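You operate a simulated robot arm through the tools that you are given. There is no shell and no other tool. Be economical: measure what you need, move in short steps, check, and stop when the job is done.

You run a simulated robot arm. Do the job below in one go: nothing can be reset, and whatever is moved stays where it is left.

TASK
Put two of the sponges from the long bench top on the top of the cart. Then open the motors door, take the sink plug and leave it on the floor behind the motors door and shut the door again. Then put the blue ring on the long bench top away on the island bench top. Then put the vial marked "B" from the wall bench top on the teal tray. The order counts. Set down upright: blue ring, vial.

Only the result counts: the job must be done as asked and must still hold three seconds after the hand-in. Knocking over, shifting, dropping, spilling or breaking anything else fails it.

THE ROBOT
A 5-joint arm with a fingered hand on a trunk, on a base that drives. Base frame: it is fixed to the floor where the robot stands at the start and does not move with it; the origin is under the middle of the robot, x ahead of it, y to its left, z up; the surface under the hand at the start is at about z = 85. Readings come in cm, rad, newtons and seconds.
With the tool pointing down near the work surface it reaches from about 26 to 56 cm from the robot's upright axis, wherever it stands. Its first joint turns from -2.007 to 2.007 rad. Places, roughly: blue ring (9x9x11 cm) [40, -80, 90]; floor behind the motors door [-210, 40, 10]; island bench top [-160, -200, 80]; motors door [-240, 40, 40]; sink plug (4x4x12 cm) [50, 0, 90]; sponge (10x7x4 cm) [40, -60, 90]; sponge (10x7x5 cm) [60, 20, 90]; teal tray (23x13x3 cm) [50, 360, 90]; top of the cart [-360, 40, 80]; vial [50, 400, 75]. The tool tilts only in the upright plane through the base axis and itself; it spins freely about its own axis. Payload 2.9 kg.
Tool frame: the origin (TCP) lies between the finger pads and is the grasp point; the fingertips stand 2.2 cm ahead of it; z points along the fingers, y is the line along which they close. Largest opening 12.4 cm; the body of the gripper starts 6 cm behind the TCP. The gripper is a hand of 3 fingers: y runs from the thumb to the fingers, the wrist lies at [0, 0, -21.8] in the tool frame, and closing takes about 1.5 s.
Orientation is told as [roll, pitch, yaw] about the base's x, y, z axes, in that order, counted from this pose: with the fingers straight down and closing along the base's y, the tool's x points along the base's -x, its y along +y and its z along -z.

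THE INTERFACE
- The arm moves only by the tool step_arm. Its argument "series" is a list of rows, each a list of 6 numbers: the turn, a rotation vector about the base's x, y, z in rad, then the shift along the base's x, y, z in cm. In form: [[wx, wy, wz, tx, ty, tz], ...]. A call has 1 to 12 rows; each row shifts and turns the commanded pose from where the row before left it. "grip" is the finger opening in cm, from 0 to 12.4, set as the call begins (left out, the last holds). A row lasts 0.2 s, in which the tool goes at most 5 cm and 0.15 rad; a call with a longer step from one row to the next is refused whole, and so is a gripper value outside its range. Where a pose cannot be reached the arm comes as near as it can. A force on the tool above 40 N (or 10 N above the force at the start of the call, whichever is more), or a blocked arm, ends the call early, and 0.2 s more pass. The fingers move at their own pace (about 15.3 cm/s each) and stop on an object; they squeeze with about 33 N. The grip force told is the motor's: it shows also when the fingers shut on nothing. Time passes only in rows, and 0.2 s behind the last, so rows that do not move let the fingers close. The reply holds the time, the measured pose of the TCP, the force on the tool along the base axes, the opening and the grip force, in the units named above and with some noise, with the torque about the TCP (base axes, N m) and any sound that the robot's microphone picked up.
- Cameras (640 x 400 px; columns grow to the right, rows downward): "scene" is now at [0.18, 10.42, 166.73]; the picture's right is [-0.54, -0.84, 0.00], its down [-0.69, 0.44, -0.58] and it looks along [0.49, -0.31, -0.81] (base axes); focal length 256 px, centre (320, 200). "wrist" rides on the gripper at [6.4, -3.7, -7.5] in the tool frame; the picture's right is [0.50, 0.87, 0.00], its down [-0.62, 0.36, -0.70] and it looks along [-0.61, 0.35, 0.71] (tool axes); focal length 230 px, centre (320, 200). There is no depth. A picture from a camera that has moved, and an enlarged one, comes with that camera's place and axes in the base frame and with its lens.
- get_image(camera): a new picture of that camera. It takes no simulated time.
- raise_lower(by): slides the trunk up (or, below 0, down) by that many cm; the arm and the scene camera ride with it, the base frame stays. It gives what a move gives, with no picture.
- drive_base(legs): drives the robot by 1 to 6 legs, each [ahead, left, turn to the left] in cm, cm and rad, along the robot's own axes; the way and the turn of a leg run together, so that a leg with both is an arc; at most 150 cm and 3.142 rad a leg. The arm and the cameras ride along, it lands a little off, and it stops where it bumps. It gives what a move gives.
- curl_fingers(finger1, finger2, thumb_bend): sets how far each is bent, from 0 (flat) to 100 (curled in); at 30 the hand is open as for a grip, at 70 the pads meet at the TCP. One left out holds its place. A second passes; each finger stops where it meets its share of the squeeze, and holds until it gets a number again. A gripper value or a shape takes the hand back. It gives what a move gives, with no picture; readings hold the bend of each and the force on the fingers (four entries, about 0 where the hand has none), thumb and palm.
- grasp_type(shape): the hand has 3 fingers and takes this shape, open, in about a second: jaw (thumb against the fingers, like two jaws); tri (thumb and two fingers); tip (a fingertip pinch); poke (one finger out to press); point (the index stretched); flat (the hand flat); cup (the hand cupped); fist (a fist). The gripper value then closes the fingers along that shape, each until it touches; the sizes above hold for jaw. It gives what a move gives, with no picture.
- aim_head(pan, tilt): turns the head with the scene camera to pan (to the left, within 2.705 rad either way) and tilt (down, from -0.506 to 1.204), counted from straight ahead of the robot. It gives what a move gives.
- close_up(camera, box): a new picture of the part [left, top, right, bottom] of that camera's present view, enlarged. It takes no simulated time.
- hand_in(): hands the job in; it is judged then, once.

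Go step by step. Nothing tells you exact positions but the pictures and the camera data: compare them with the known pose of the tool, close in by small moves and look again before you grip or let go. The budget is 186 turns and 144 pictures, counting those below and the enlarged ones. Unless the task says otherwise, let go and move clear before handing in, and close with one line.

The tools are called after "Call:" by a JSON object that holds its "op" and its "data". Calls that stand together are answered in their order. step_arm: Moves the arm, as the interface text tells. Its arguments: {"type":"object","properties":{"series":{"type":"array","items":{"type":"array","items":{"type":"number"}}},"grip":{"type":"number"}},"required":["series"]} The other tools are called the same way: raise_lower (by) slides the trunk up or down; grasp_type (shape) gives the hand a shape; curl_fingers (finger1, finger2, thumb_bend) moves the fingers one by one; drive_base (legs) drives the base; aim_head (pan, tilt) turns the head that bears the scene camera; get_image (camera) takes a picture; close_up (camera, box) takes an enlarged picture of a part of a camera's view; hand_in () hands the job in.

At the start:

```text
time_s: 0.0
tool_pos: [36.17, -12.97, 114.66]
tool_rot: [0.0, 0.0, -0.002]
wrist_force: [-0.5, -0.4, 0.0]
torque: [-0.03, -0.02, 0.03]
opening: 12.4
grip_force: 0.0
shape: jaw
bend: [30.0, 30.0, 30.0]
finger forces: [0.0, 0.0, 0.0, 0.0, 0.0, 0.0]
trunk travel left (down, up): [-77.5, 21.5]
robot x, y, heading: [0.11, 0.42, 0.002]
head pan, tilt: [-0.571, 0.951]
```

scene: 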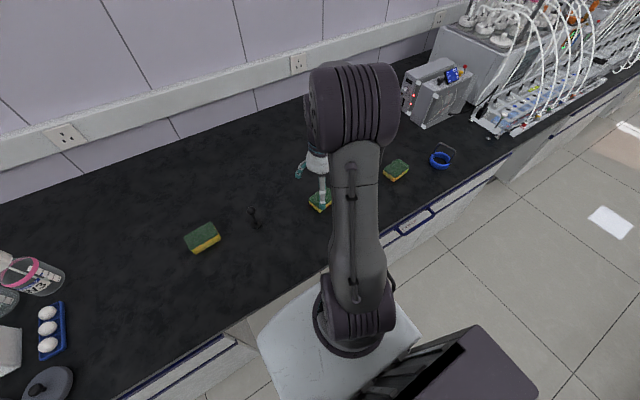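
wrist: 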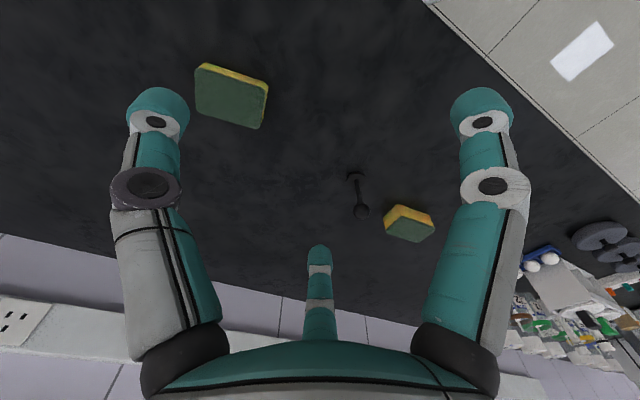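

I see three sponges, the plug and the blue ring on the long bench. First I look around to learn the room behind me.

Call:
{"op": "aim_head", "data": {"pan": 2.6, "tilt": 0.35}}

Call:
{"op": "get_image", "data": {"camera": "scene"}}

Call:
{"op": "aim_head", "data": {"pan": -2.6, "tilt": 0.35}}

Call:
{"op": "get_image", "data": {"camera": "scene"}}

Call:
{"op": "aim_head", "data": {"pan": 1.2, "tilt": 0.4}}

Call:
{"op": "get_image", "data": {"camera": "scene"}}

```text
time_s: 2.7
tool_pos: [36.21, -13.13, 114.53]
tool_rot: [0.001, 0.0, 0.0]
wrist_force: [0.8, -1.3, -0.1]
torque: [-0.01, -0.02, 0.01]
opening: 12.4
grip_force: 0.1
shape: jaw
bend: [30.0, 30.0, 30.0]
finger forces: [0.0, 0.0, 0.0, 0.0, 0.0, 0.0]
trunk travel left (down, up): [-77.5, 21.5]
robot x, y, heading: [-0.1, 0.02, 0.0]
head pan, tilt: [2.601, 0.351]
```

```text
141 pictures are left
camera scene: at [-13.91, 19.15, 171.86], right [0.52, 0.86, 0.0], down [0.29, -0.18, -0.94], along [-0.8, 0.48, -0.34], focal length 256 px, centre (320, 200)
```

scene: 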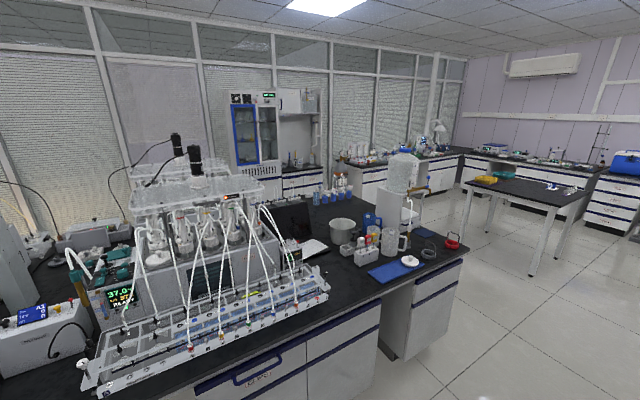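

```text
time_s: 6.8
tool_pos: [36.2, -12.86, 114.58]
tool_rot: [0.001, -0.001, -0.001]
wrist_force: [0.8, 0.3, -0.4]
torque: [0.0, 0.03, -0.02]
opening: 12.36
grip_force: 0.0
shape: jaw
bend: [30.0, 30.0, 30.0]
finger forces: [0.0, 0.0, 0.1, 0.1, 0.1, 0.1]
trunk travel left (down, up): [-77.5, 21.5]
robot x, y, heading: [-0.26, 0.04, -0.001]
head pan, tilt: [-2.601, 0.351]
```

```text
140 pictures are left
camera scene: at [-13.91, 9.55, 171.86], right [-0.52, 0.86, 0.0], down [0.29, 0.18, -0.94], along [-0.8, -0.48, -0.34], focal length 256 px, centre (320, 200)
```

scene: 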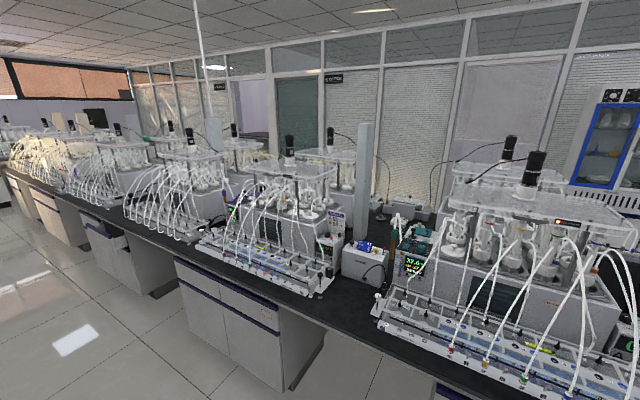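

```text
time_s: 9.9
tool_pos: [36.11, -13.09, 114.58]
tool_rot: [-0.001, 0.0, 0.002]
wrist_force: [-0.3, 0.1, -0.5]
torque: [0.0, -0.02, 0.03]
opening: 12.37
grip_force: 0.1
shape: jaw
bend: [30.0, 30.0, 30.0]
finger forces: [0.0, 0.0, 0.0, 0.0, 0.0, 0.1]
trunk travel left (down, up): [-77.5, 21.5]
robot x, y, heading: [0.05, 0.22, -0.003]
head pan, tilt: [1.201, 0.4]
```

```text
139 pictures are left
camera scene: at [-2.57, 22.99, 171.41], right [0.93, -0.36, 0.0], down [-0.14, -0.36, -0.92], along [0.33, 0.86, -0.39], focal length 256 px, centre (320, 200)
```

scene: 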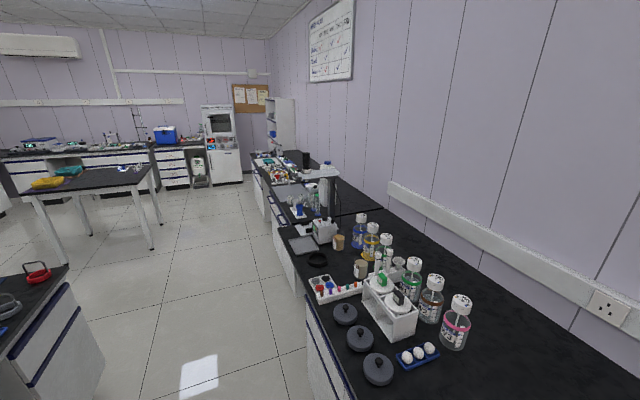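

The motors door and cart lie beyond the island, which I can round at its left end (y≈185). I'll begin with the left sponge at about [57, 23]; I drive left to it.

Call:
{"op": "drive_base", "data": {"legs": [[3, 23, 0]]}}

Call:
{"op": "aim_head", "data": {"pan": 0.0, "tilt": 0.9}}

Call:
{"op": "get_image", "data": {"camera": "scene"}}

Call:
{"op": "get_image", "data": {"camera": "wrist"}}

```text
time_s: 11.7
tool_pos: [37.19, 8.02, 114.68]
tool_rot: [0.002, -0.001, -0.028]
wrist_force: [-0.3, 0.5, 0.2]
torque: [0.06, -0.01, 0.0]
opening: 12.39
grip_force: 0.0
shape: jaw
bend: [30.0, 30.0, 30.0]
finger forces: [0.1, 0.1, 0.1, 0.0, 0.0, 0.0]
trunk travel left (down, up): [-77.5, 21.5]
robot x, y, heading: [1.66, 22.45, -0.026]
head pan, tilt: [1.201, 0.4]
```

```text
time_s: 13.1
tool_pos: [37.33, 8.09, 114.57]
tool_rot: [0.0, -0.001, -0.027]
wrist_force: [-0.1, 0.7, -0.3]
torque: [0.02, -0.03, 0.01]
opening: 12.41
grip_force: 0.1
shape: jaw
bend: [30.0, 30.0, 30.0]
finger forces: [0.0, 0.1, 0.0, 0.0, 0.0, 0.1]
trunk travel left (down, up): [-77.5, 21.5]
robot x, y, heading: [1.57, 22.1, -0.03]
head pan, tilt: [0.0, 0.901]
```

```text
138 pictures are left
camera scene: at [3.58, 36.44, 167.11], right [-0.03, -1.0, 0.0], down [-0.78, 0.02, -0.62], along [0.62, -0.02, -0.78], focal length 256 px, centre (320, 200)
```

scene: 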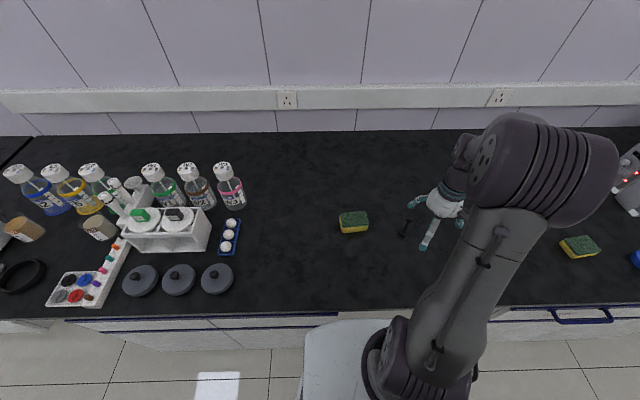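

```text
137 pictures are left
camera wrist: at [30.91, 4.53, 122.21], right [-0.48, 0.88, 0.0], down [0.63, 0.34, 0.7], along [0.62, 0.33, -0.71], focal length 230 px, centre (320, 200)
```

wrist: 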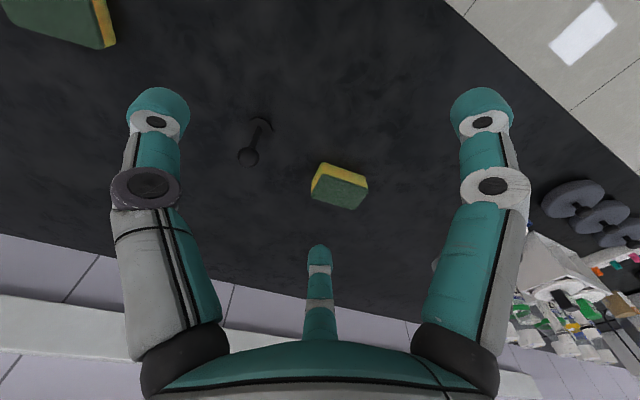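

The sponge lies at about [54.7, 22], long side along y. I move over it and turn the hand to close along x.

Call:
{"op": "step_arm", "data": {"series": [[0, 0, -0.14, 1.59, 1.27, 0], [0, 0, -0.14, 1.59, 1.27, 0], [0, 0, -0.14, 1.59, 1.27, 0], [0, 0, -0.14, 1.59, 1.27, 0], [0, 0, -0.14, 1.59, 1.27, 0], [0, 0, -0.14, 1.59, 1.27, -2], [0, 0, -0.14, 1.59, 1.27, -2], [0, 0, -0.14, 1.59, 1.27, -2], [0, 0, -0.14, 1.59, 1.27, -2], [0, 0, -0.14, 1.59, 1.27, -2], [0, 0, -0.14, 1.59, 1.27, -2], [0, 0, 0, 0, 0, 0]]}}

Call:
{"op": "get_image", "data": {"camera": "wrist"}}

Call:
{"op": "close_up", "data": {"camera": "scene", "box": [260, 150, 460, 275]}}

```text
time_s: 15.7
tool_pos: [54.7, 22.1, 102.58]
tool_rot: [0.0, 0.0, -1.57]
wrist_force: [-1.0, -0.3, -0.9]
torque: [0.01, -0.03, -0.01]
opening: 12.37
grip_force: 0.1
shape: jaw
bend: [30.0, 30.0, 30.0]
finger forces: [0.0, 0.0, 0.1, 0.1, 0.0, 0.0]
trunk travel left (down, up): [-77.5, 21.5]
robot x, y, heading: [1.53, 22.2, -0.029]
head pan, tilt: [0.0, 0.901]
```

```text
136 pictures are left
camera wrist: at [51.1, 28.3, 110.23], right [0.87, 0.5, 0.0], down [0.36, -0.62, 0.7], along [0.35, -0.61, -0.71], focal length 230 px, centre (320, 200)
```

wrist: 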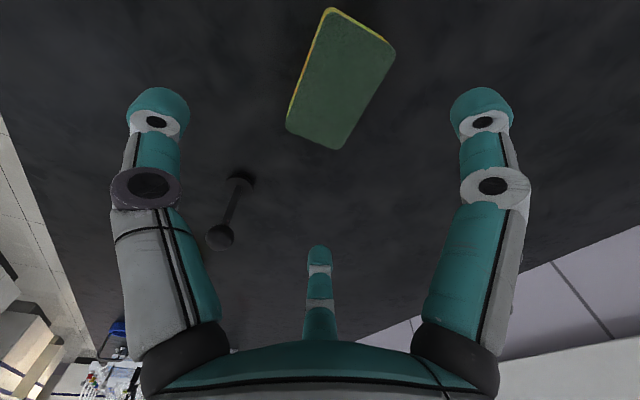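

```text
3.20 times, centred on (360, 212) of scene
camera zoom: at [3.49, 36.41, 167.11], right [-0.03, -1.0, 0.0], down [-0.78, 0.02, -0.62], along [0.62, -0.02, -0.78], focal length 819 px, centre (192, 160)
```

zoom: 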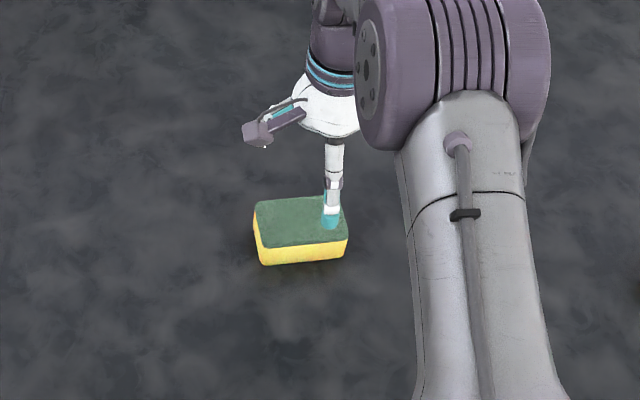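

The sponge centre is at about [55.9, 22.7], turned by about 0.13 rad. I correct, descend and grip.

Call:
{"op": "step_arm", "data": {"series": [[0, 0, 0.13, 1.2, 0.6, 0], [0, 0, 0, 0, 0, -4], [0, 0, 0, 0, 0, -4], [0, 0, 0, 0, 0, -3], [0, 0, 0, 0, 0, -2], [0, 0, 0, 0, 0, -1.3], [0, 0, 0, 0, 0, 0]]}}

Call:
{"op": "step_arm", "data": {"series": [[0, 0, 0, 0, 0, 0], [0, 0, 0, 0, 0, 0], [0, 0, 0, 0, 0, 0], [0, 0, 0, 0, 0, 0], [0, 0, 0, 0, 0, 0], [0, 0, 0, 0, 0, 0], [0, 0, 0, 0, 0, 0], [0, 0, 0, 0, 0, 0]], "grip": 4}}

Call:
{"op": "get_image", "data": {"camera": "wrist"}}

```text
time_s: 17.2
tool_pos: [56.04, 22.74, 88.34]
tool_rot: [0.0, 0.001, -1.44]
wrist_force: [1.3, 0.8, 3.8]
torque: [-0.06, -0.07, 0.1]
opening: 12.41
grip_force: 0.0
shape: jaw
bend: [29.0, 28.0, 30.0]
finger forces: [1.0, 2.1, 0.1, 0.0, 0.0, 0.0]
trunk travel left (down, up): [-77.5, 21.5]
robot x, y, heading: [1.57, 22.38, -0.024]
head pan, tilt: [0.0, 0.901]
```

```text
time_s: 19.1
tool_pos: [56.07, 22.71, 88.31]
tool_rot: [0.001, -0.001, -1.439]
wrist_force: [0.7, 0.1, 0.6]
torque: [0.0, 0.01, -0.01]
opening: 5.97
grip_force: 32.7
shape: jaw
bend: [79.0, 37.0, 70.0]
finger forces: [23.4, 26.9, 0.1, 0.0, 33.1, 0.1]
trunk travel left (down, up): [-77.5, 21.5]
robot x, y, heading: [1.45, 22.1, -0.032]
head pan, tilt: [0.0, 0.901]
```

```text
134 pictures are left
camera wrist: at [51.58, 28.45, 95.9], right [0.79, 0.61, 0.0], down [0.44, -0.56, 0.7], along [0.43, -0.56, -0.71], focal length 230 px, centre (320, 200)
```

wrist: 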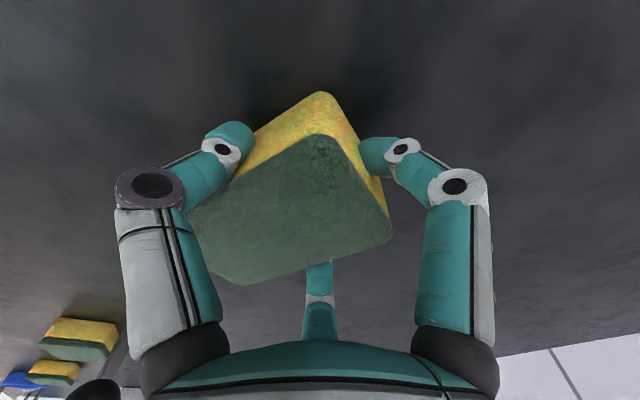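

The sponge is held between all three fingers, though twisted a little. I lift and check that it holds.

Call:
{"op": "step_arm", "data": {"series": [[0, 0, 0, 0, 0, 2], [0, 0, 0, 0, 0, 4], [0, 0, 0, 0, 0, 4], [0, 0, 0, 0, 0, 4], [0, 0, 0, 0, 0, 4], [0, 0, 0, 0, 0, 4], [0, 0, 0, 0, 0, 0], [0, 0, 0, 0, 0, 0]]}}

Call:
{"op": "get_image", "data": {"camera": "wrist"}}

Call:
{"op": "get_image", "data": {"camera": "scene"}}

```text
time_s: 20.9
tool_pos: [55.98, 22.8, 110.31]
tool_rot: [0.0, 0.001, -1.438]
wrist_force: [-0.1, 0.6, -0.1]
torque: [0.03, -0.02, -0.01]
opening: 5.86
grip_force: 33.0
shape: jaw
bend: [79.0, 37.0, 70.0]
finger forces: [21.9, 27.0, 0.0, 0.0, 32.3, 0.1]
trunk travel left (down, up): [-77.5, 21.5]
robot x, y, heading: [1.35, 21.79, -0.027]
head pan, tilt: [0.0, 0.901]
```

```text
133 pictures are left
camera wrist: at [51.58, 28.51, 117.95], right [0.79, 0.61, 0.0], down [0.44, -0.56, 0.7], along [0.43, -0.56, -0.71], focal length 230 px, centre (320, 200)
```

wrist: 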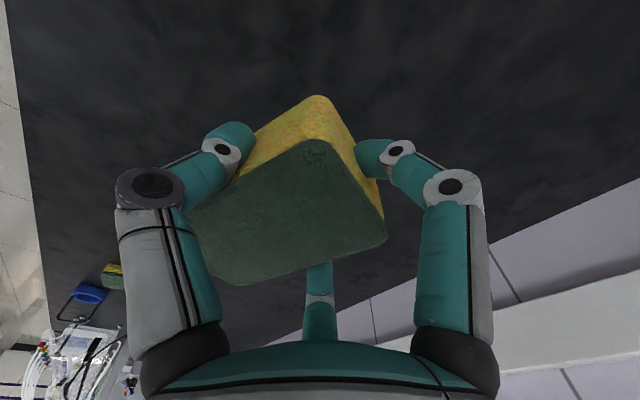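

```text
132 pictures are left
camera scene: at [3.54, 36.44, 167.1], right [-0.03, -1.0, 0.0], down [-0.78, 0.02, -0.62], along [0.62, -0.02, -0.78], focal length 256 px, centre (320, 200)
```

scene: 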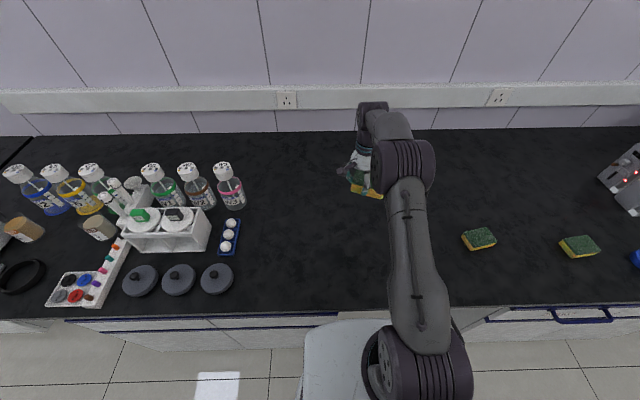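

The sponge holds. I retract the arm, back into the aisle and drive left toward the end of the island.

Call:
{"op": "step_arm", "data": {"series": [[0, 0, 0, -4.4, 0, 1], [0, 0, 0, -4.4, 0, 1], [0, 0, 0, -4.4, 0, 1], [0, 0, 0, -4.4, 0, 1], [0, 0, 0, -4.4, 0, 1]]}}

Call:
{"op": "drive_base", "data": {"legs": [[-36, 0, 0.03], [0, 150, 0]]}}

Call:
{"op": "aim_head", "data": {"pan": 1.6, "tilt": 0.4}}

Call:
{"op": "get_image", "data": {"camera": "scene"}}

Call:
{"op": "aim_head", "data": {"pan": 2.6, "tilt": 0.4}}

Call:
{"op": "get_image", "data": {"camera": "scene"}}

```text
time_s: 22.1
tool_pos: [33.84, 22.69, 115.44]
tool_rot: [0.002, -0.001, -1.439]
wrist_force: [-0.1, 0.0, -0.7]
torque: [-0.02, 0.0, -0.02]
opening: 5.82
grip_force: 33.1
shape: jaw
bend: [79.0, 37.0, 70.0]
finger forces: [21.9, 27.3, 0.0, 0.0, 31.5, 0.1]
trunk travel left (down, up): [-77.5, 21.5]
robot x, y, heading: [1.49, 22.2, -0.024]
head pan, tilt: [0.0, 0.901]
```

```text
time_s: 31.4
tool_pos: [-2.49, 174.54, 115.29]
tool_rot: [0.0, 0.001, -1.406]
wrist_force: [0.5, -0.4, -0.3]
torque: [-0.04, 0.01, 0.02]
opening: 5.83
grip_force: 33.3
shape: jaw
bend: [79.0, 37.0, 70.0]
finger forces: [21.8, 27.1, 0.0, 0.0, 31.5, 0.1]
trunk travel left (down, up): [-77.5, 21.5]
robot x, y, heading: [-34.65, 172.63, 0.008]
head pan, tilt: [0.0, 0.901]
```

```text
time_s: 33.1
tool_pos: [-2.53, 174.5, 115.41]
tool_rot: [0.0, 0.001, -1.406]
wrist_force: [-0.6, 0.2, -0.6]
torque: [0.01, 0.02, -0.01]
opening: 5.82
grip_force: 32.6
shape: jaw
bend: [79.0, 37.0, 70.0]
finger forces: [22.0, 27.2, 0.0, 0.0, 31.6, 0.0]
trunk travel left (down, up): [-77.5, 21.5]
robot x, y, heading: [-35.1, 172.62, 0.004]
head pan, tilt: [1.6, 0.4]
```

```text
131 pictures are left
camera scene: at [-41.22, 196.4, 171.4], right [1.0, 0.03, 0.0], down [0.01, -0.39, -0.92], along [-0.03, 0.92, -0.39], focal length 256 px, centre (320, 200)
```

scene: 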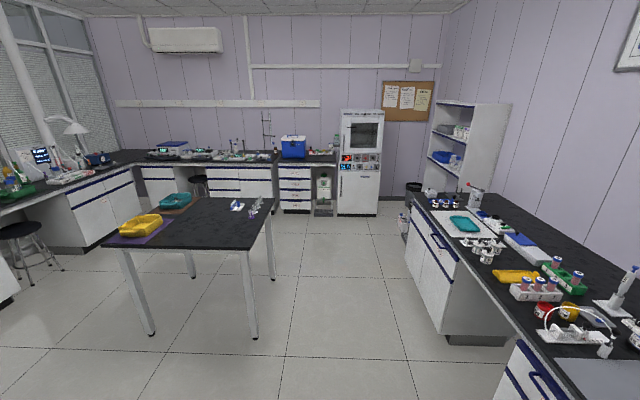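

```text
time_s: 34.3
tool_pos: [-2.55, 174.51, 115.38]
tool_rot: [0.0, 0.0, -1.405]
wrist_force: [-0.1, 0.5, 0.1]
torque: [0.0, 0.02, 0.01]
opening: 5.84
grip_force: 33.1
shape: jaw
bend: [79.0, 37.0, 70.0]
finger forces: [21.9, 27.2, 0.0, 0.0, 31.5, 0.0]
trunk travel left (down, up): [-77.5, 21.5]
robot x, y, heading: [-34.74, 172.8, 0.005]
head pan, tilt: [2.601, 0.4]
```

```text
130 pictures are left
camera scene: at [-48.86, 191.88, 171.4], right [0.51, 0.86, 0.0], down [0.33, -0.2, -0.92], along [-0.79, 0.47, -0.39], focal length 256 px, centre (320, 200)
```

scene: 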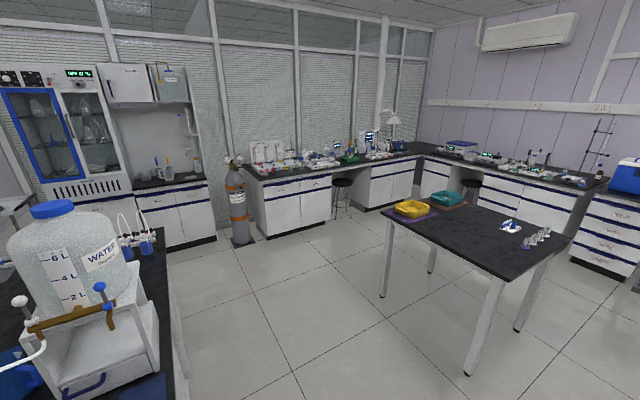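

The passage between the island end (y≈185) and the table (y≈325) is clear. I drive through it to the far corridor and look.

Call:
{"op": "drive_base", "data": {"legs": [[0, 82, 0], [-150, 0, 0], [-93, 0, 0]]}}

Call:
{"op": "aim_head", "data": {"pan": -2.0, "tilt": 0.5}}

Call:
{"op": "get_image", "data": {"camera": "scene"}}

Call:
{"op": "aim_head", "data": {"pan": -1.2, "tilt": 0.6}}

Call:
{"op": "get_image", "data": {"camera": "scene"}}

```text
time_s: 50.2
tool_pos: [-245.17, 254.39, 115.42]
tool_rot: [-0.001, -0.001, -1.402]
wrist_force: [-1.0, -0.6, -0.5]
torque: [0.01, 0.04, 0.0]
opening: 5.83
grip_force: 33.2
shape: jaw
bend: [79.0, 37.0, 70.0]
finger forces: [21.8, 27.1, 0.0, 0.0, 31.4, 0.0]
trunk travel left (down, up): [-77.5, 21.5]
robot x, y, heading: [-278.0, 252.34, 0.004]
head pan, tilt: [2.601, 0.4]
```

```text
time_s: 53.8
tool_pos: [-245.19, 254.35, 115.29]
tool_rot: [-0.001, 0.0, -1.402]
wrist_force: [0.2, 0.8, 0.0]
torque: [0.06, -0.01, 0.0]
opening: 5.83
grip_force: 32.9
shape: jaw
bend: [79.0, 37.0, 70.0]
finger forces: [21.8, 27.2, 0.0, 0.1, 31.6, 0.0]
trunk travel left (down, up): [-77.5, 21.5]
robot x, y, heading: [-277.71, 252.53, 0.004]
head pan, tilt: [-2.0, 0.499]
```

```text
129 pictures are left
camera scene: at [-287.41, 258.6, 170.49], right [-0.91, 0.41, 0.0], down [0.2, 0.44, -0.88], along [-0.36, -0.8, -0.48], focal length 256 px, centre (320, 200)
```

scene: 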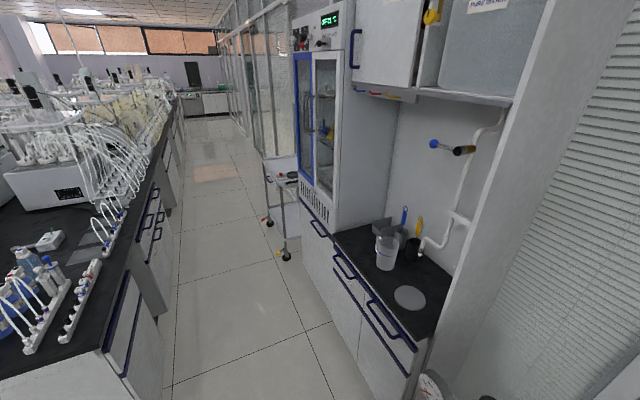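

```text
time_s: 55.0
tool_pos: [-245.05, 254.38, 115.46]
tool_rot: [0.001, 0.001, -1.402]
wrist_force: [1.0, -0.9, -0.6]
torque: [0.0, -0.01, -0.01]
opening: 5.82
grip_force: 33.0
shape: jaw
bend: [79.0, 37.0, 70.0]
finger forces: [21.8, 27.2, 0.0, 0.1, 31.6, 0.0]
trunk travel left (down, up): [-77.5, 21.5]
robot x, y, heading: [-277.79, 252.55, 0.007]
head pan, tilt: [-1.201, 0.6]
```

```text
128 pictures are left
camera scene: at [-280.44, 258.69, 169.58], right [-0.93, -0.37, 0.0], down [-0.21, 0.52, -0.83], along [0.3, -0.77, -0.56], focal length 256 px, centre (320, 200)
```

scene: 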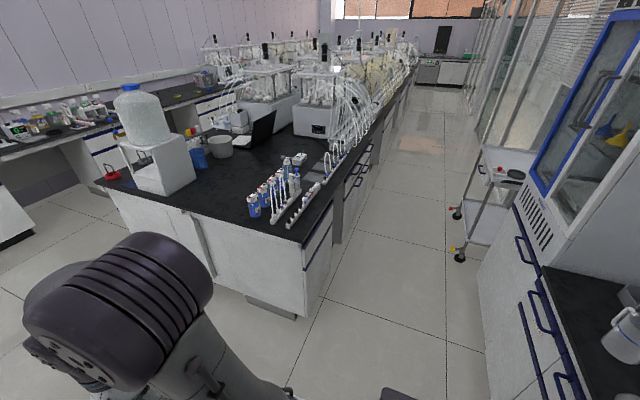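

The cart front face is near x≈-337, y 0–66, and the corridor is about 97 cm wide. I turn to face -y and drive down the corridor to beside the cart.

Call:
{"op": "drive_base", "data": {"legs": [[0, 0, -1.571], [120, 0, 0], [90, -13, 0]]}}

Call:
{"op": "aim_head", "data": {"pan": -1.4, "tilt": 0.9}}

Call:
{"op": "get_image", "data": {"camera": "scene"}}

Call:
{"op": "aim_head", "data": {"pan": 1.3, "tilt": 0.9}}

Call:
{"op": "get_image", "data": {"camera": "scene"}}

```text
time_s: 69.2
tool_pos: [-288.76, 10.73, 115.3]
tool_rot: [0.002, 0.001, -2.981]
wrist_force: [0.2, 0.8, 1.4]
torque: [0.0, 0.06, 0.0]
opening: 5.8
grip_force: 33.5
shape: jaw
bend: [79.0, 37.0, 70.0]
finger forces: [21.9, 26.9, 0.0, 0.0, 31.2, 0.0]
trunk travel left (down, up): [-77.5, 21.5]
robot x, y, heading: [-290.37, 43.23, -1.572]
head pan, tilt: [-1.201, 0.6]
```

```text
time_s: 70.0
tool_pos: [-288.76, 10.89, 115.33]
tool_rot: [0.0, 0.0, -2.982]
wrist_force: [-0.6, 0.1, -0.2]
torque: [0.01, 0.02, 0.04]
opening: 5.84
grip_force: 32.7
shape: jaw
bend: [79.0, 37.0, 70.0]
finger forces: [21.9, 26.9, 0.0, 0.0, 31.2, 0.1]
trunk travel left (down, up): [-77.5, 21.5]
robot x, y, heading: [-290.37, 43.54, -1.571]
head pan, tilt: [-1.4, 0.901]
```

```text
127 pictures are left
camera scene: at [-283.16, 47.9, 167.11], right [-0.17, 0.99, 0.0], down [0.77, 0.13, -0.62], along [-0.61, -0.11, -0.78], focal length 256 px, centre (320, 200)
```

scene: 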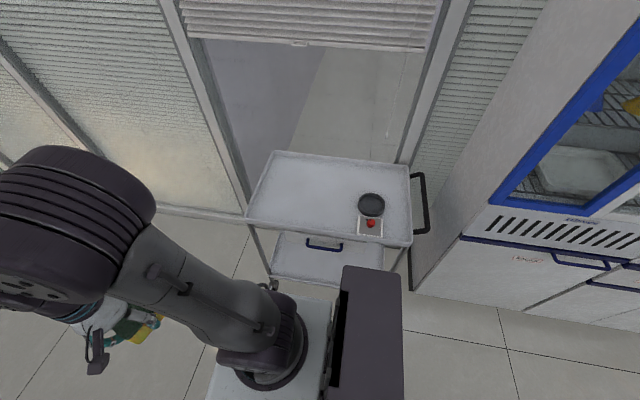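

```text
time_s: 72.4
tool_pos: [-288.62, 10.82, 115.41]
tool_rot: [-0.003, 0.0, -2.982]
wrist_force: [0.4, 1.1, 0.8]
torque: [-0.02, -0.05, 0.01]
opening: 5.83
grip_force: 33.4
shape: jaw
bend: [79.0, 37.0, 70.0]
finger forces: [21.9, 26.9, 0.0, 0.0, 31.1, 0.0]
trunk travel left (down, up): [-77.5, 21.5]
robot x, y, heading: [-290.68, 43.24, -1.571]
head pan, tilt: [1.3, 0.901]
```

```text
126 pictures are left
camera scene: at [-268.44, 47.15, 167.1], right [-0.27, -0.96, 0.0], down [-0.76, 0.21, -0.62], along [0.6, -0.17, -0.78], focal length 256 px, centre (320, 200)
```

scene: 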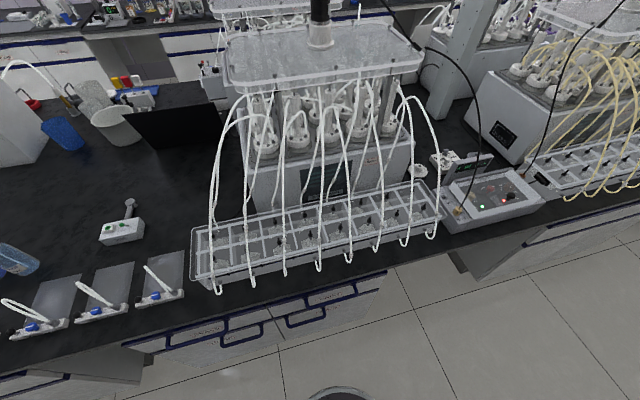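

Cart top spans about x -380..-339, y 5..75, with a few things near [-354, 58]. I strafe 8 cm closer and swing the arm over the free near-left part.

Call:
{"op": "drive_base", "data": {"legs": [[0, -8, 0]]}}

Call:
{"op": "step_arm", "data": {"series": [[0, 0, 0, -4.5, 0.9, 0], [0, 0, 0, -4.5, 0.9, 0], [0, 0, 0, -4.5, 0.9, 0], [0, 0, 0, -4.5, 0.9, 0], [0, 0, 0, -4.5, 0.9, 0], [0, 0, 0, -4.5, 0.9, 0], [0, 0, 0, -4.5, 0.9, 0], [0, 0, 0, -4.5, 0.9, 0], [0, 0, 0, -4.5, 0.9, -3], [0, 0, 0, -4.5, 0.9, -3], [0, 0, 0, -4.5, 0.9, -3], [0, 0, 0, -4.5, 0.9, -3]]}}

Call:
{"op": "aim_head", "data": {"pan": -1.4, "tilt": 0.9}}

Call:
{"op": "get_image", "data": {"camera": "scene"}}

Call:
{"op": "get_image", "data": {"camera": "wrist"}}

```text
time_s: 73.5
tool_pos: [-296.73, 10.87, 115.35]
tool_rot: [0.0, -0.002, -2.982]
wrist_force: [0.0, 0.3, 0.0]
torque: [-0.02, -0.06, 0.01]
opening: 5.82
grip_force: 33.1
shape: jaw
bend: [79.0, 37.0, 70.0]
finger forces: [21.9, 26.9, 0.1, 0.0, 31.2, 0.0]
trunk travel left (down, up): [-77.5, 21.5]
robot x, y, heading: [-297.82, 43.33, -1.568]
head pan, tilt: [1.3, 0.901]
```

```text
refused: row 9 steps farther than a row can; nothing moved
```

```text
time_s: 75.9
tool_pos: [-296.82, 10.85, 115.3]
tool_rot: [0.001, 0.0, -2.979]
wrist_force: [-0.4, 0.7, -0.1]
torque: [0.02, -0.01, -0.01]
opening: 5.82
grip_force: 33.3
shape: jaw
bend: [79.0, 37.0, 70.0]
finger forces: [21.9, 26.9, 0.0, 0.0, 31.2, 0.0]
trunk travel left (down, up): [-77.5, 21.5]
robot x, y, heading: [-298.62, 43.39, -1.567]
head pan, tilt: [-1.4, 0.901]
```

```text
125 pictures are left
camera scene: at [-291.15, 47.9, 167.1], right [-0.17, 0.99, 0.0], down [0.77, 0.13, -0.62], along [-0.61, -0.11, -0.78], focal length 256 px, centre (320, 200)
```

scene: 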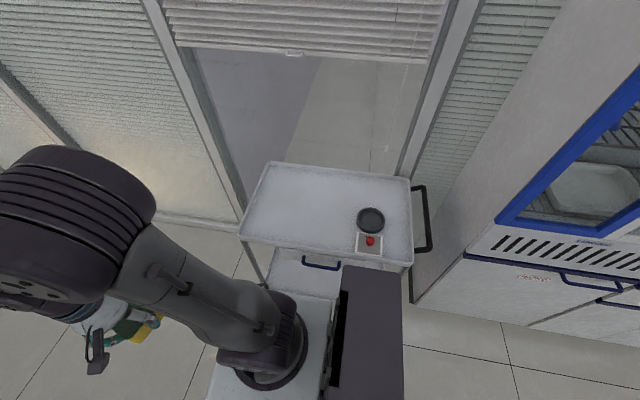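

```text
124 pictures are left
camera wrist: at [-290.96, 15.4, 122.96], right [0.63, -0.77, 0.0], down [-0.55, -0.45, 0.7], along [-0.54, -0.44, -0.71], focal length 230 px, centre (320, 200)
```

wrist: 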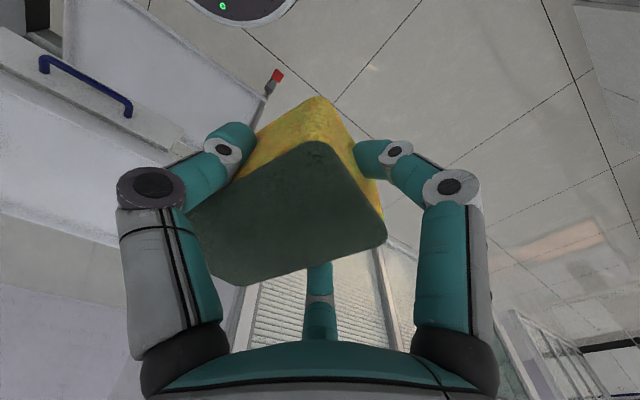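

The row was too long; I repeat the swing in shorter steps.

Call:
{"op": "step_arm", "data": {"series": [[0, 0, 0, -4.4, 0.9, 0], [0, 0, 0, -4.4, 0.9, 0], [0, 0, 0, -4.4, 0.9, 0], [0, 0, 0, -4.4, 0.9, 0], [0, 0, 0, -4.4, 0.9, 0], [0, 0, 0, -4.4, 0.9, 0], [0, 0, 0, -4.4, 0.9, 0], [0, 0, 0, -4.4, 0.9, 0], [0, 0, 0, -4.4, 0.9, -2], [0, 0, 0, -4.4, 0.9, -2], [0, 0, 0, -4.4, 0.9, -2], [0, 0, 0, -4.4, 0.9, -2]]}}

Call:
{"op": "get_image", "data": {"camera": "scene"}}

Call:
{"op": "get_image", "data": {"camera": "wrist"}}

```text
time_s: 78.5
tool_pos: [-348.16, 22.1, 107.26]
tool_rot: [0.0, 0.003, -2.981]
wrist_force: [-0.3, -1.0, 0.5]
torque: [0.0, 0.03, -0.02]
opening: 5.69
grip_force: 32.6
shape: jaw
bend: [79.0, 37.0, 70.0]
finger forces: [21.3, 27.8, 0.0, 0.1, 30.6, 0.1]
out of reach, approached as far as the arm can: row 12
trunk travel left (down, up): [-77.5, 21.5]
robot x, y, heading: [-298.69, 43.24, -1.573]
head pan, tilt: [-1.4, 0.901]
```

```text
123 pictures are left
camera scene: at [-291.33, 47.94, 167.12], right [-0.17, 0.99, 0.0], down [0.77, 0.13, -0.62], along [-0.61, -0.11, -0.78], focal length 256 px, centre (320, 200)
```

scene: 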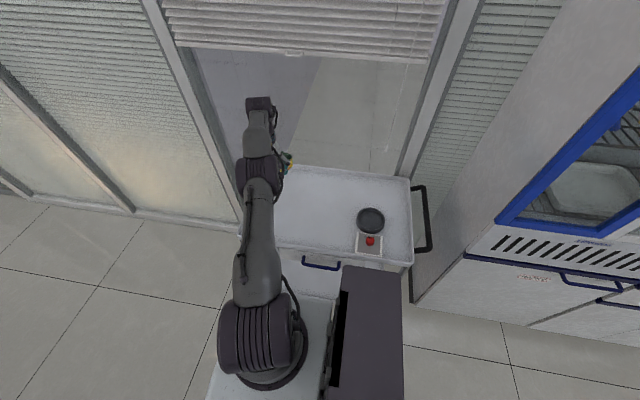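

```text
122 pictures are left
camera wrist: at [-342.38, 26.7, 114.78], right [0.63, -0.77, 0.0], down [-0.55, -0.45, 0.7], along [-0.54, -0.44, -0.72], focal length 230 px, centre (320, 200)
```

wrist: 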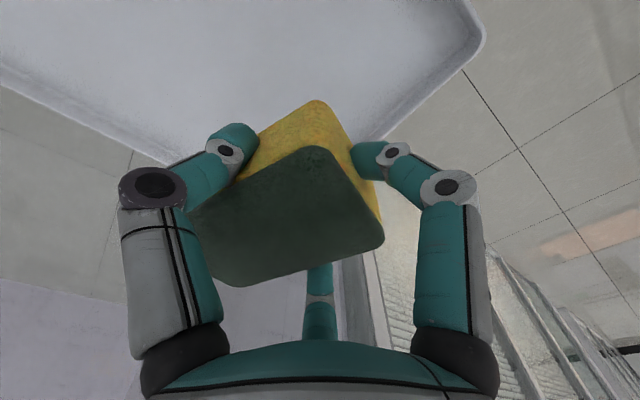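

The sponge is over the cart's inside, about 15 cm from the near edges. I shift slightly +y and descend.

Call:
{"op": "step_arm", "data": {"series": [[0, 0, 0, 0, 4, 0], [0, 0, 0, 0, 0, -4], [0, 0, 0, 0, 0, -4], [0, 0, 0, 0, 0, -4], [0, 0, 0, 0, 0, -4], [0, 0, 0, 0, 0, -2], [0, 0, 0, 0, 0, 0]]}}

Call:
{"op": "get_image", "data": {"camera": "wrist"}}

Call:
{"op": "close_up", "data": {"camera": "scene", "box": [200, 120, 440, 270]}}

```text
time_s: 80.1
tool_pos: [-348.03, 26.2, 89.15]
tool_rot: [0.001, 0.0, -2.981]
wrist_force: [0.7, 1.0, -0.2]
torque: [0.03, -0.01, 0.03]
opening: 5.64
grip_force: 32.9
shape: jaw
bend: [80.0, 37.0, 70.0]
finger forces: [21.1, 28.3, 0.0, 0.0, 30.4, 0.1]
trunk travel left (down, up): [-77.5, 21.5]
robot x, y, heading: [-298.32, 43.36, -1.566]
head pan, tilt: [-1.4, 0.901]
```

```text
121 pictures are left
camera wrist: at [-342.15, 30.66, 96.75], right [0.63, -0.77, 0.0], down [-0.55, -0.45, 0.7], along [-0.54, -0.44, -0.71], focal length 230 px, centre (320, 200)
```

wrist: 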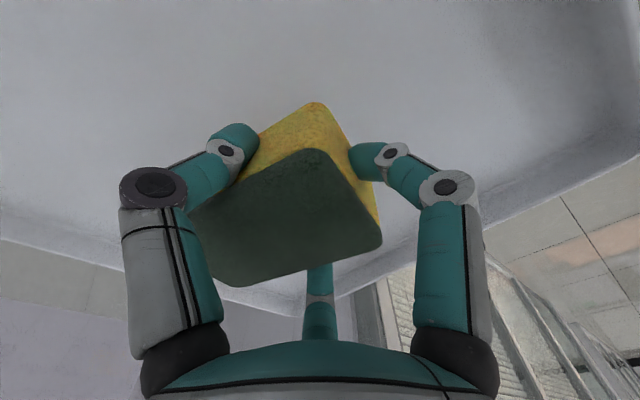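

```text
2.67 times, centred on (320, 195) of scene
camera zoom: at [-291.18, 47.9, 167.11], right [-0.17, 0.99, 0.0], down [0.77, 0.13, -0.62], along [-0.61, -0.11, -0.78], focal length 682 px, centre (320, 213)
```

zoom: 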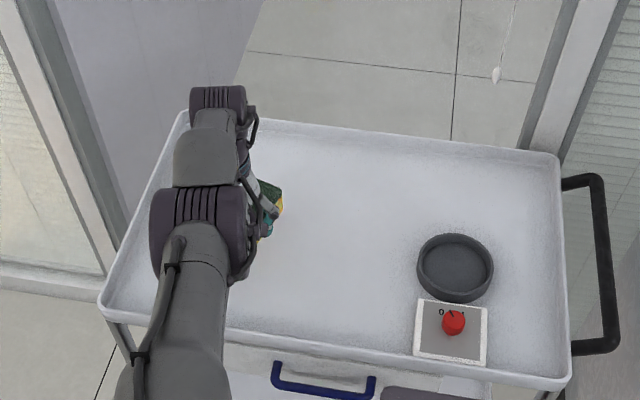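

Still some height left; I lower gently a few cm and read the force.

Call:
{"op": "step_arm", "data": {"series": [[0, 0, 0, 0, 0, -1], [0, 0, 0, 0, 0, -1], [0, 0, 0, 0, 0, -1], [0, 0, 0, 0, 0, -1], [0, 0, 0, 0, 0, -1], [0, 0, 0, 0, 0, 0]]}}

Call:
{"op": "get_image", "data": {"camera": "wrist"}}

```text
time_s: 81.5
tool_pos: [-346.74, 26.42, 84.65]
tool_rot: [0.0, 0.0, -2.983]
wrist_force: [-0.7, 0.1, 0.3]
torque: [0.01, 0.02, 0.01]
opening: 5.6
grip_force: 33.0
shape: jaw
bend: [80.0, 37.0, 70.0]
finger forces: [20.9, 28.4, 0.0, 0.0, 30.5, 0.0]
out of reach, approached as far as the arm can: row 1, 3, 5
trunk travel left (down, up): [-77.5, 21.5]
robot x, y, heading: [-298.09, 43.14, -1.57]
head pan, tilt: [-1.4, 0.901]
```

```text
119 pictures are left
camera wrist: at [-340.88, 31.0, 92.25], right [0.63, -0.77, 0.0], down [-0.55, -0.45, 0.7], along [-0.54, -0.44, -0.71], focal length 230 px, centre (320, 200)
```

wrist: 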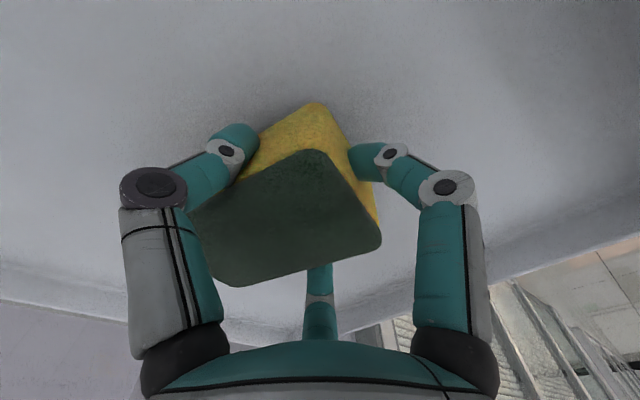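

At the reach limit, so I use the trunk to lower.

Call:
{"op": "raise_lower", "data": {"by": -3}}

Call:
{"op": "get_image", "data": {"camera": "wrist"}}

```text
time_s: 82.0
tool_pos: [-346.74, 26.41, 83.52]
tool_rot: [0.001, -0.006, -2.978]
wrist_force: [12.7, 3.1, 24.5]
torque: [-0.02, 0.2, 0.22]
opening: 5.68
grip_force: 33.0
shape: jaw
bend: [80.0, 37.0, 70.0]
finger forces: [24.6, 33.6, 0.0, 0.0, 37.2, 0.0]
trunk travel left (down, up): [-75.8, 23.2]
robot x, y, heading: [-298.25, 43.43, -1.57]
head pan, tilt: [-1.4, 0.901]
stopped: the force on the tool passed its limit at 46 N (the readings are from after the stop); the commanded pose is now the measured one
```

```text
118 pictures are left
camera wrist: at [-340.86, 30.98, 91.09], right [0.63, -0.77, 0.0], down [-0.55, -0.45, 0.71], along [-0.55, -0.45, -0.71], focal length 230 px, centre (320, 200)
```

wrist: 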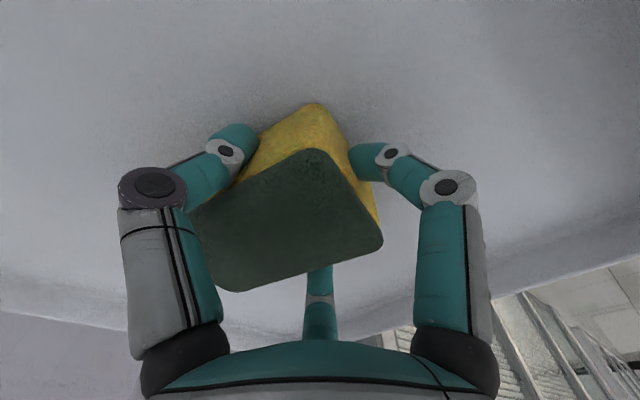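

The sponge rests on the cart. I open the hand and lift clear.

Call:
{"op": "step_arm", "data": {"series": [[0, 0, 0, 0, 0, 0], [0, 0, 0, 0, 0, 0], [0, 0, 0, 0, 0, 0], [0, 0, 0, 0, 0, 0], [0, 0, 0, 0, 0, 0], [0, 0, 0, 0, 0, 0]], "grip": 12.4}}

Call:
{"op": "step_arm", "data": {"series": [[0, 0, 0, 0, 0, 4], [0, 0, 0, 0, 0, 4], [0, 0, 0, 0, 0, 4], [0, 0, 0, 0, 0, 4], [0, 0, 0, 0, 0, 4], [0, 0, 0, 0, 0, 4], [0, 0, 0, 0, 0, 4], [0, 0, 0, 0, 0, 4]]}}

Call:
{"op": "get_image", "data": {"camera": "wrist"}}

```text
time_s: 83.4
tool_pos: [-346.93, 26.47, 83.3]
tool_rot: [0.0, -0.007, -2.978]
wrist_force: [-0.3, 0.0, 0.3]
torque: [0.03, 0.02, 0.0]
opening: 12.38
grip_force: 0.0
shape: jaw
bend: [30.0, 30.0, 30.0]
finger forces: [0.0, 0.0, 0.0, 0.0, 0.1, 0.1]
trunk travel left (down, up): [-75.8, 23.2]
robot x, y, heading: [-298.3, 43.1, -1.574]
head pan, tilt: [-1.4, 0.901]
```

```text
time_s: 85.2
tool_pos: [-347.24, 26.27, 114.41]
tool_rot: [0.001, -0.008, -2.979]
wrist_force: [1.1, 0.8, -0.1]
torque: [0.01, 0.03, 0.01]
opening: 12.4
grip_force: 0.0
shape: jaw
bend: [30.0, 30.0, 30.0]
finger forces: [0.0, 0.0, 0.0, 0.0, 0.0, 0.0]
out of reach, approached as far as the arm can: row 1, 2, 3, 7, 8
trunk travel left (down, up): [-75.8, 23.2]
robot x, y, heading: [-298.09, 43.49, -1.574]
head pan, tilt: [-1.4, 0.901]
```

```text
117 pictures are left
camera wrist: at [-341.32, 30.77, 122.03], right [0.63, -0.77, 0.0], down [-0.55, -0.45, 0.71], along [-0.55, -0.45, -0.71], focal length 230 px, centre (320, 200)
```

wrist: 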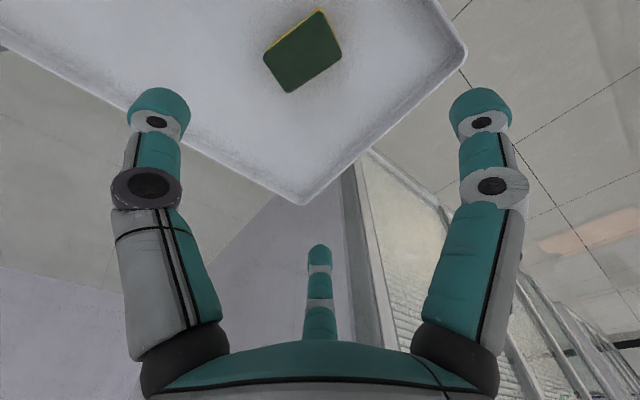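

The first sponge lies well on the cart. I retract and drive back the same way for the second one.

Call:
{"op": "step_arm", "data": {"series": [[0, 0, 0, 4.2, -1.3, 0], [0, 0, 0, 4.2, -1.3, 0], [0, 0, 0, 4.2, -1.3, 0], [0, 0, 0, 4.2, -1.3, 0], [0, 0, 0, 4.2, -1.3, 0], [0, 0, 0, 4.2, -1.3, 0], [0, 0, 0, 4.2, -1.3, 0], [0, 0, 0, 4.2, -1.3, 0], [0, 0, 0, 4.2, -1.3, 0], [0, 0, 0, 4.2, -1.3, 0], [0, 0, 0, 4.2, -1.3, 0], [0, 0, 0, 4.2, -1.3, 0]]}}

Call:
{"op": "drive_base", "data": {"legs": [[-90, 18, 0], [-120, 0, 0], [0, 0, 1.571], [150, 0, 0], [93, 0, 0], [0, -150, 0]]}}

Call:
{"op": "drive_base", "data": {"legs": [[0, -150, 0], [32, -6, 0]]}}

Call:
{"op": "aim_head", "data": {"pan": -0.1, "tilt": 0.9}}

Call:
{"op": "get_image", "data": {"camera": "scene"}}

```text
time_s: 87.8
tool_pos: [-296.82, 10.59, 114.43]
tool_rot: [0.0, -0.002, -2.979]
wrist_force: [-0.4, -0.4, -0.1]
torque: [0.0, -0.02, 0.02]
opening: 12.38
grip_force: 0.1
shape: jaw
bend: [30.0, 30.0, 30.0]
finger forces: [0.0, 0.0, 0.0, 0.0, 0.0, 0.0]
trunk travel left (down, up): [-75.8, 23.2]
robot x, y, heading: [-298.42, 43.08, -1.567]
head pan, tilt: [-1.4, 0.901]
```

```text
time_s: 120.6
tool_pos: [-4.98, 98.5, 114.47]
tool_rot: [0.002, 0.0, -1.419]
wrist_force: [-0.2, -0.1, 0.5]
torque: [-0.01, 0.01, -0.03]
opening: 12.4
grip_force: 0.0
shape: jaw
bend: [30.0, 30.0, 30.0]
finger forces: [0.0, 0.1, 0.0, 0.1, 0.1, 0.0]
trunk travel left (down, up): [-75.8, 23.2]
robot x, y, heading: [-37.83, 97.45, -0.009]
head pan, tilt: [-1.4, 0.901]
```

```text
time_s: 129.8
tool_pos: [24.89, -58.4, 114.37]
tool_rot: [0.0, 0.0, -1.426]
wrist_force: [0.3, -0.6, 0.4]
torque: [0.0, 0.01, 0.0]
opening: 12.43
grip_force: 0.1
shape: jaw
bend: [30.0, 30.0, 30.0]
finger forces: [0.1, 0.0, 0.0, 0.1, 0.1, 0.1]
trunk travel left (down, up): [-75.8, 23.2]
robot x, y, heading: [-7.69, -58.63, -0.013]
head pan, tilt: [-1.4, 0.901]
```

```text
time_s: 131.2
tool_pos: [24.8, -58.24, 114.47]
tool_rot: [0.001, 0.001, -1.427]
wrist_force: [0.0, -0.5, 0.1]
torque: [0.02, 0.02, 0.0]
opening: 12.39
grip_force: 0.1
shape: jaw
bend: [30.0, 30.0, 30.0]
finger forces: [0.0, 0.1, 0.1, 0.0, 0.0, 0.0]
trunk travel left (down, up): [-75.8, 23.2]
robot x, y, heading: [-7.94, -59.02, -0.013]
head pan, tilt: [-0.099, 0.901]
```

```text
116 pictures are left
camera scene: at [-5.99, -45.62, 165.42], right [-0.12, -0.99, 0.0], down [-0.78, 0.09, -0.62], along [0.62, -0.07, -0.78], focal length 256 px, centre (320, 200)
```

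scene: 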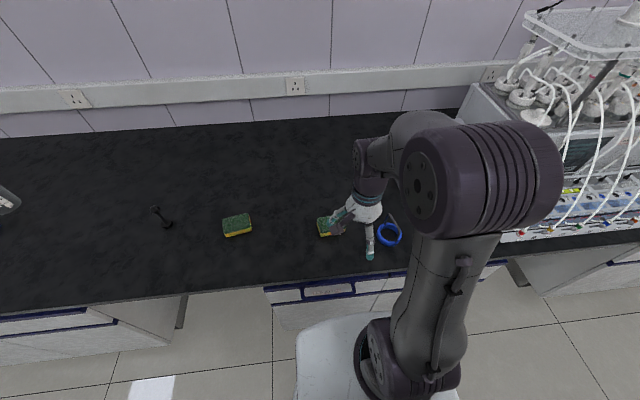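

Second sponge is near [43.5, -53]. I place the hand above it and look.

Call:
{"op": "step_arm", "data": {"series": [[0, 0, 0, 4.5, 1.2, 0], [0, 0, 0, 4.5, 1.2, 0], [0, 0, 0, 4.5, 1.2, 0], [0, 0, 0, 4.5, 1.2, -1], [0, 0, 0, 0, 0, -4], [0, 0, 0, 0, 0, -4], [0, 0, 0, 0, 0, 0]]}}

Call:
{"op": "get_image", "data": {"camera": "wrist"}}

```text
time_s: 132.8
tool_pos: [43.07, -53.65, 105.38]
tool_rot: [0.002, -0.002, -1.426]
wrist_force: [0.4, -0.9, 1.4]
torque: [0.01, 0.0, -0.03]
opening: 12.39
grip_force: 0.0
shape: jaw
bend: [30.0, 30.0, 30.0]
finger forces: [0.1, 0.1, 0.0, 0.0, 0.1, 0.0]
trunk travel left (down, up): [-75.8, 23.2]
robot x, y, heading: [-8.01, -59.2, -0.018]
head pan, tilt: [-0.099, 0.901]
```

```text
115 pictures are left
camera wrist: at [38.37, -47.92, 113.04], right [0.78, 0.62, 0.0], down [0.44, -0.56, 0.7], along [0.44, -0.55, -0.71], focal length 230 px, centre (320, 200)
```

wrist: 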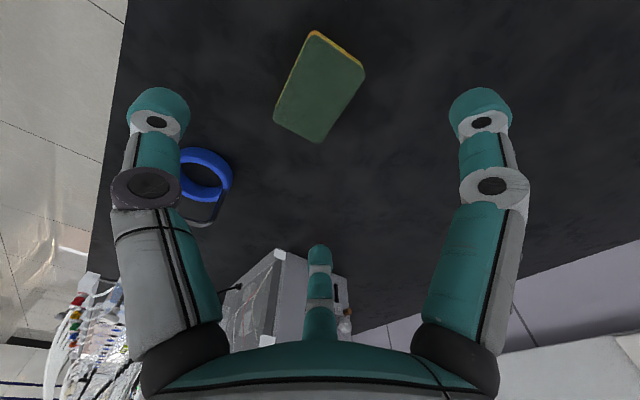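

Centre about [43.9, -55], aligned with the hand. I descend and grip.

Call:
{"op": "step_arm", "data": {"series": [[0, 0, 0, 0.9, -1.3, 0], [0, 0, 0, 0, 0, -4], [0, 0, 0, 0, 0, -4], [0, 0, 0, 0, 0, -4], [0, 0, 0, 0, 0, -3], [0, 0, 0, 0, 0, -2], [0, 0, 0, 0, 0, 0]]}}

Call:
{"op": "step_arm", "data": {"series": [[0, 0, 0, 0, 0, 0], [0, 0, 0, 0, 0, 0], [0, 0, 0, 0, 0, 0], [0, 0, 0, 0, 0, 0], [0, 0, 0, 0, 0, 0], [0, 0, 0, 0, 0, 0], [0, 0, 0, 0, 0, 0], [0, 0, 0, 0, 0, 0]], "grip": 4}}

Call:
{"op": "step_arm", "data": {"series": [[0, 0, 0, 0, 0, 2], [0, 0, 0, 0, 0, 4], [0, 0, 0, 0, 0, 4], [0, 0, 0, 0, 0, 4], [0, 0, 0, -2, 0, 4], [0, 0, 0, -4, 0, 3], [0, 0, 0, -4, 0, 3], [0, 0, 0, -3, 0, 3]]}}

Call:
{"op": "get_image", "data": {"camera": "wrist"}}

```text
time_s: 134.4
tool_pos: [43.84, -54.92, 88.54]
tool_rot: [0.002, 0.001, -1.426]
wrist_force: [0.4, 1.1, 0.4]
torque: [0.01, -0.03, -0.02]
opening: 12.4
grip_force: 0.2
shape: jaw
bend: [30.0, 30.0, 30.0]
finger forces: [0.0, 0.1, 0.0, 0.1, 0.0, 0.1]
trunk travel left (down, up): [-75.8, 23.2]
robot x, y, heading: [-7.83, -59.48, -0.017]
head pan, tilt: [-0.099, 0.901]
```

```text
time_s: 136.2
tool_pos: [43.8, -54.95, 88.55]
tool_rot: [0.002, 0.001, -1.426]
wrist_force: [0.1, 0.5, 0.9]
torque: [-0.05, 0.03, -0.01]
opening: 4.82
grip_force: 33.3
shape: jaw
bend: [70.0, 35.0, 70.0]
finger forces: [25.5, 26.3, 0.0, 0.0, 27.6, 0.0]
trunk travel left (down, up): [-75.8, 23.2]
robot x, y, heading: [-7.61, -58.95, -0.016]
head pan, tilt: [-0.099, 0.901]
```

```text
time_s: 138.1
tool_pos: [30.61, -55.01, 115.58]
tool_rot: [0.001, -0.002, -1.427]
wrist_force: [0.0, -0.3, -0.4]
torque: [0.0, 0.01, -0.04]
opening: 4.82
grip_force: 32.9
shape: jaw
bend: [70.0, 35.0, 70.0]
finger forces: [24.7, 26.6, 0.0, 0.1, 27.8, 0.1]
trunk travel left (down, up): [-75.8, 23.2]
robot x, y, heading: [-7.92, -59.2, -0.012]
head pan, tilt: [-0.099, 0.901]
```

```text
114 pictures are left
camera wrist: at [26.06, -49.3, 123.14], right [0.78, 0.62, 0.0], down [0.44, -0.56, 0.7], along [0.44, -0.55, -0.71], focal length 230 px, centre (320, 200)
```

wrist: 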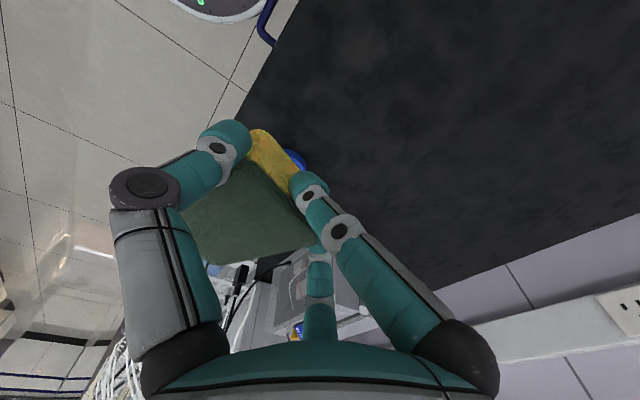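

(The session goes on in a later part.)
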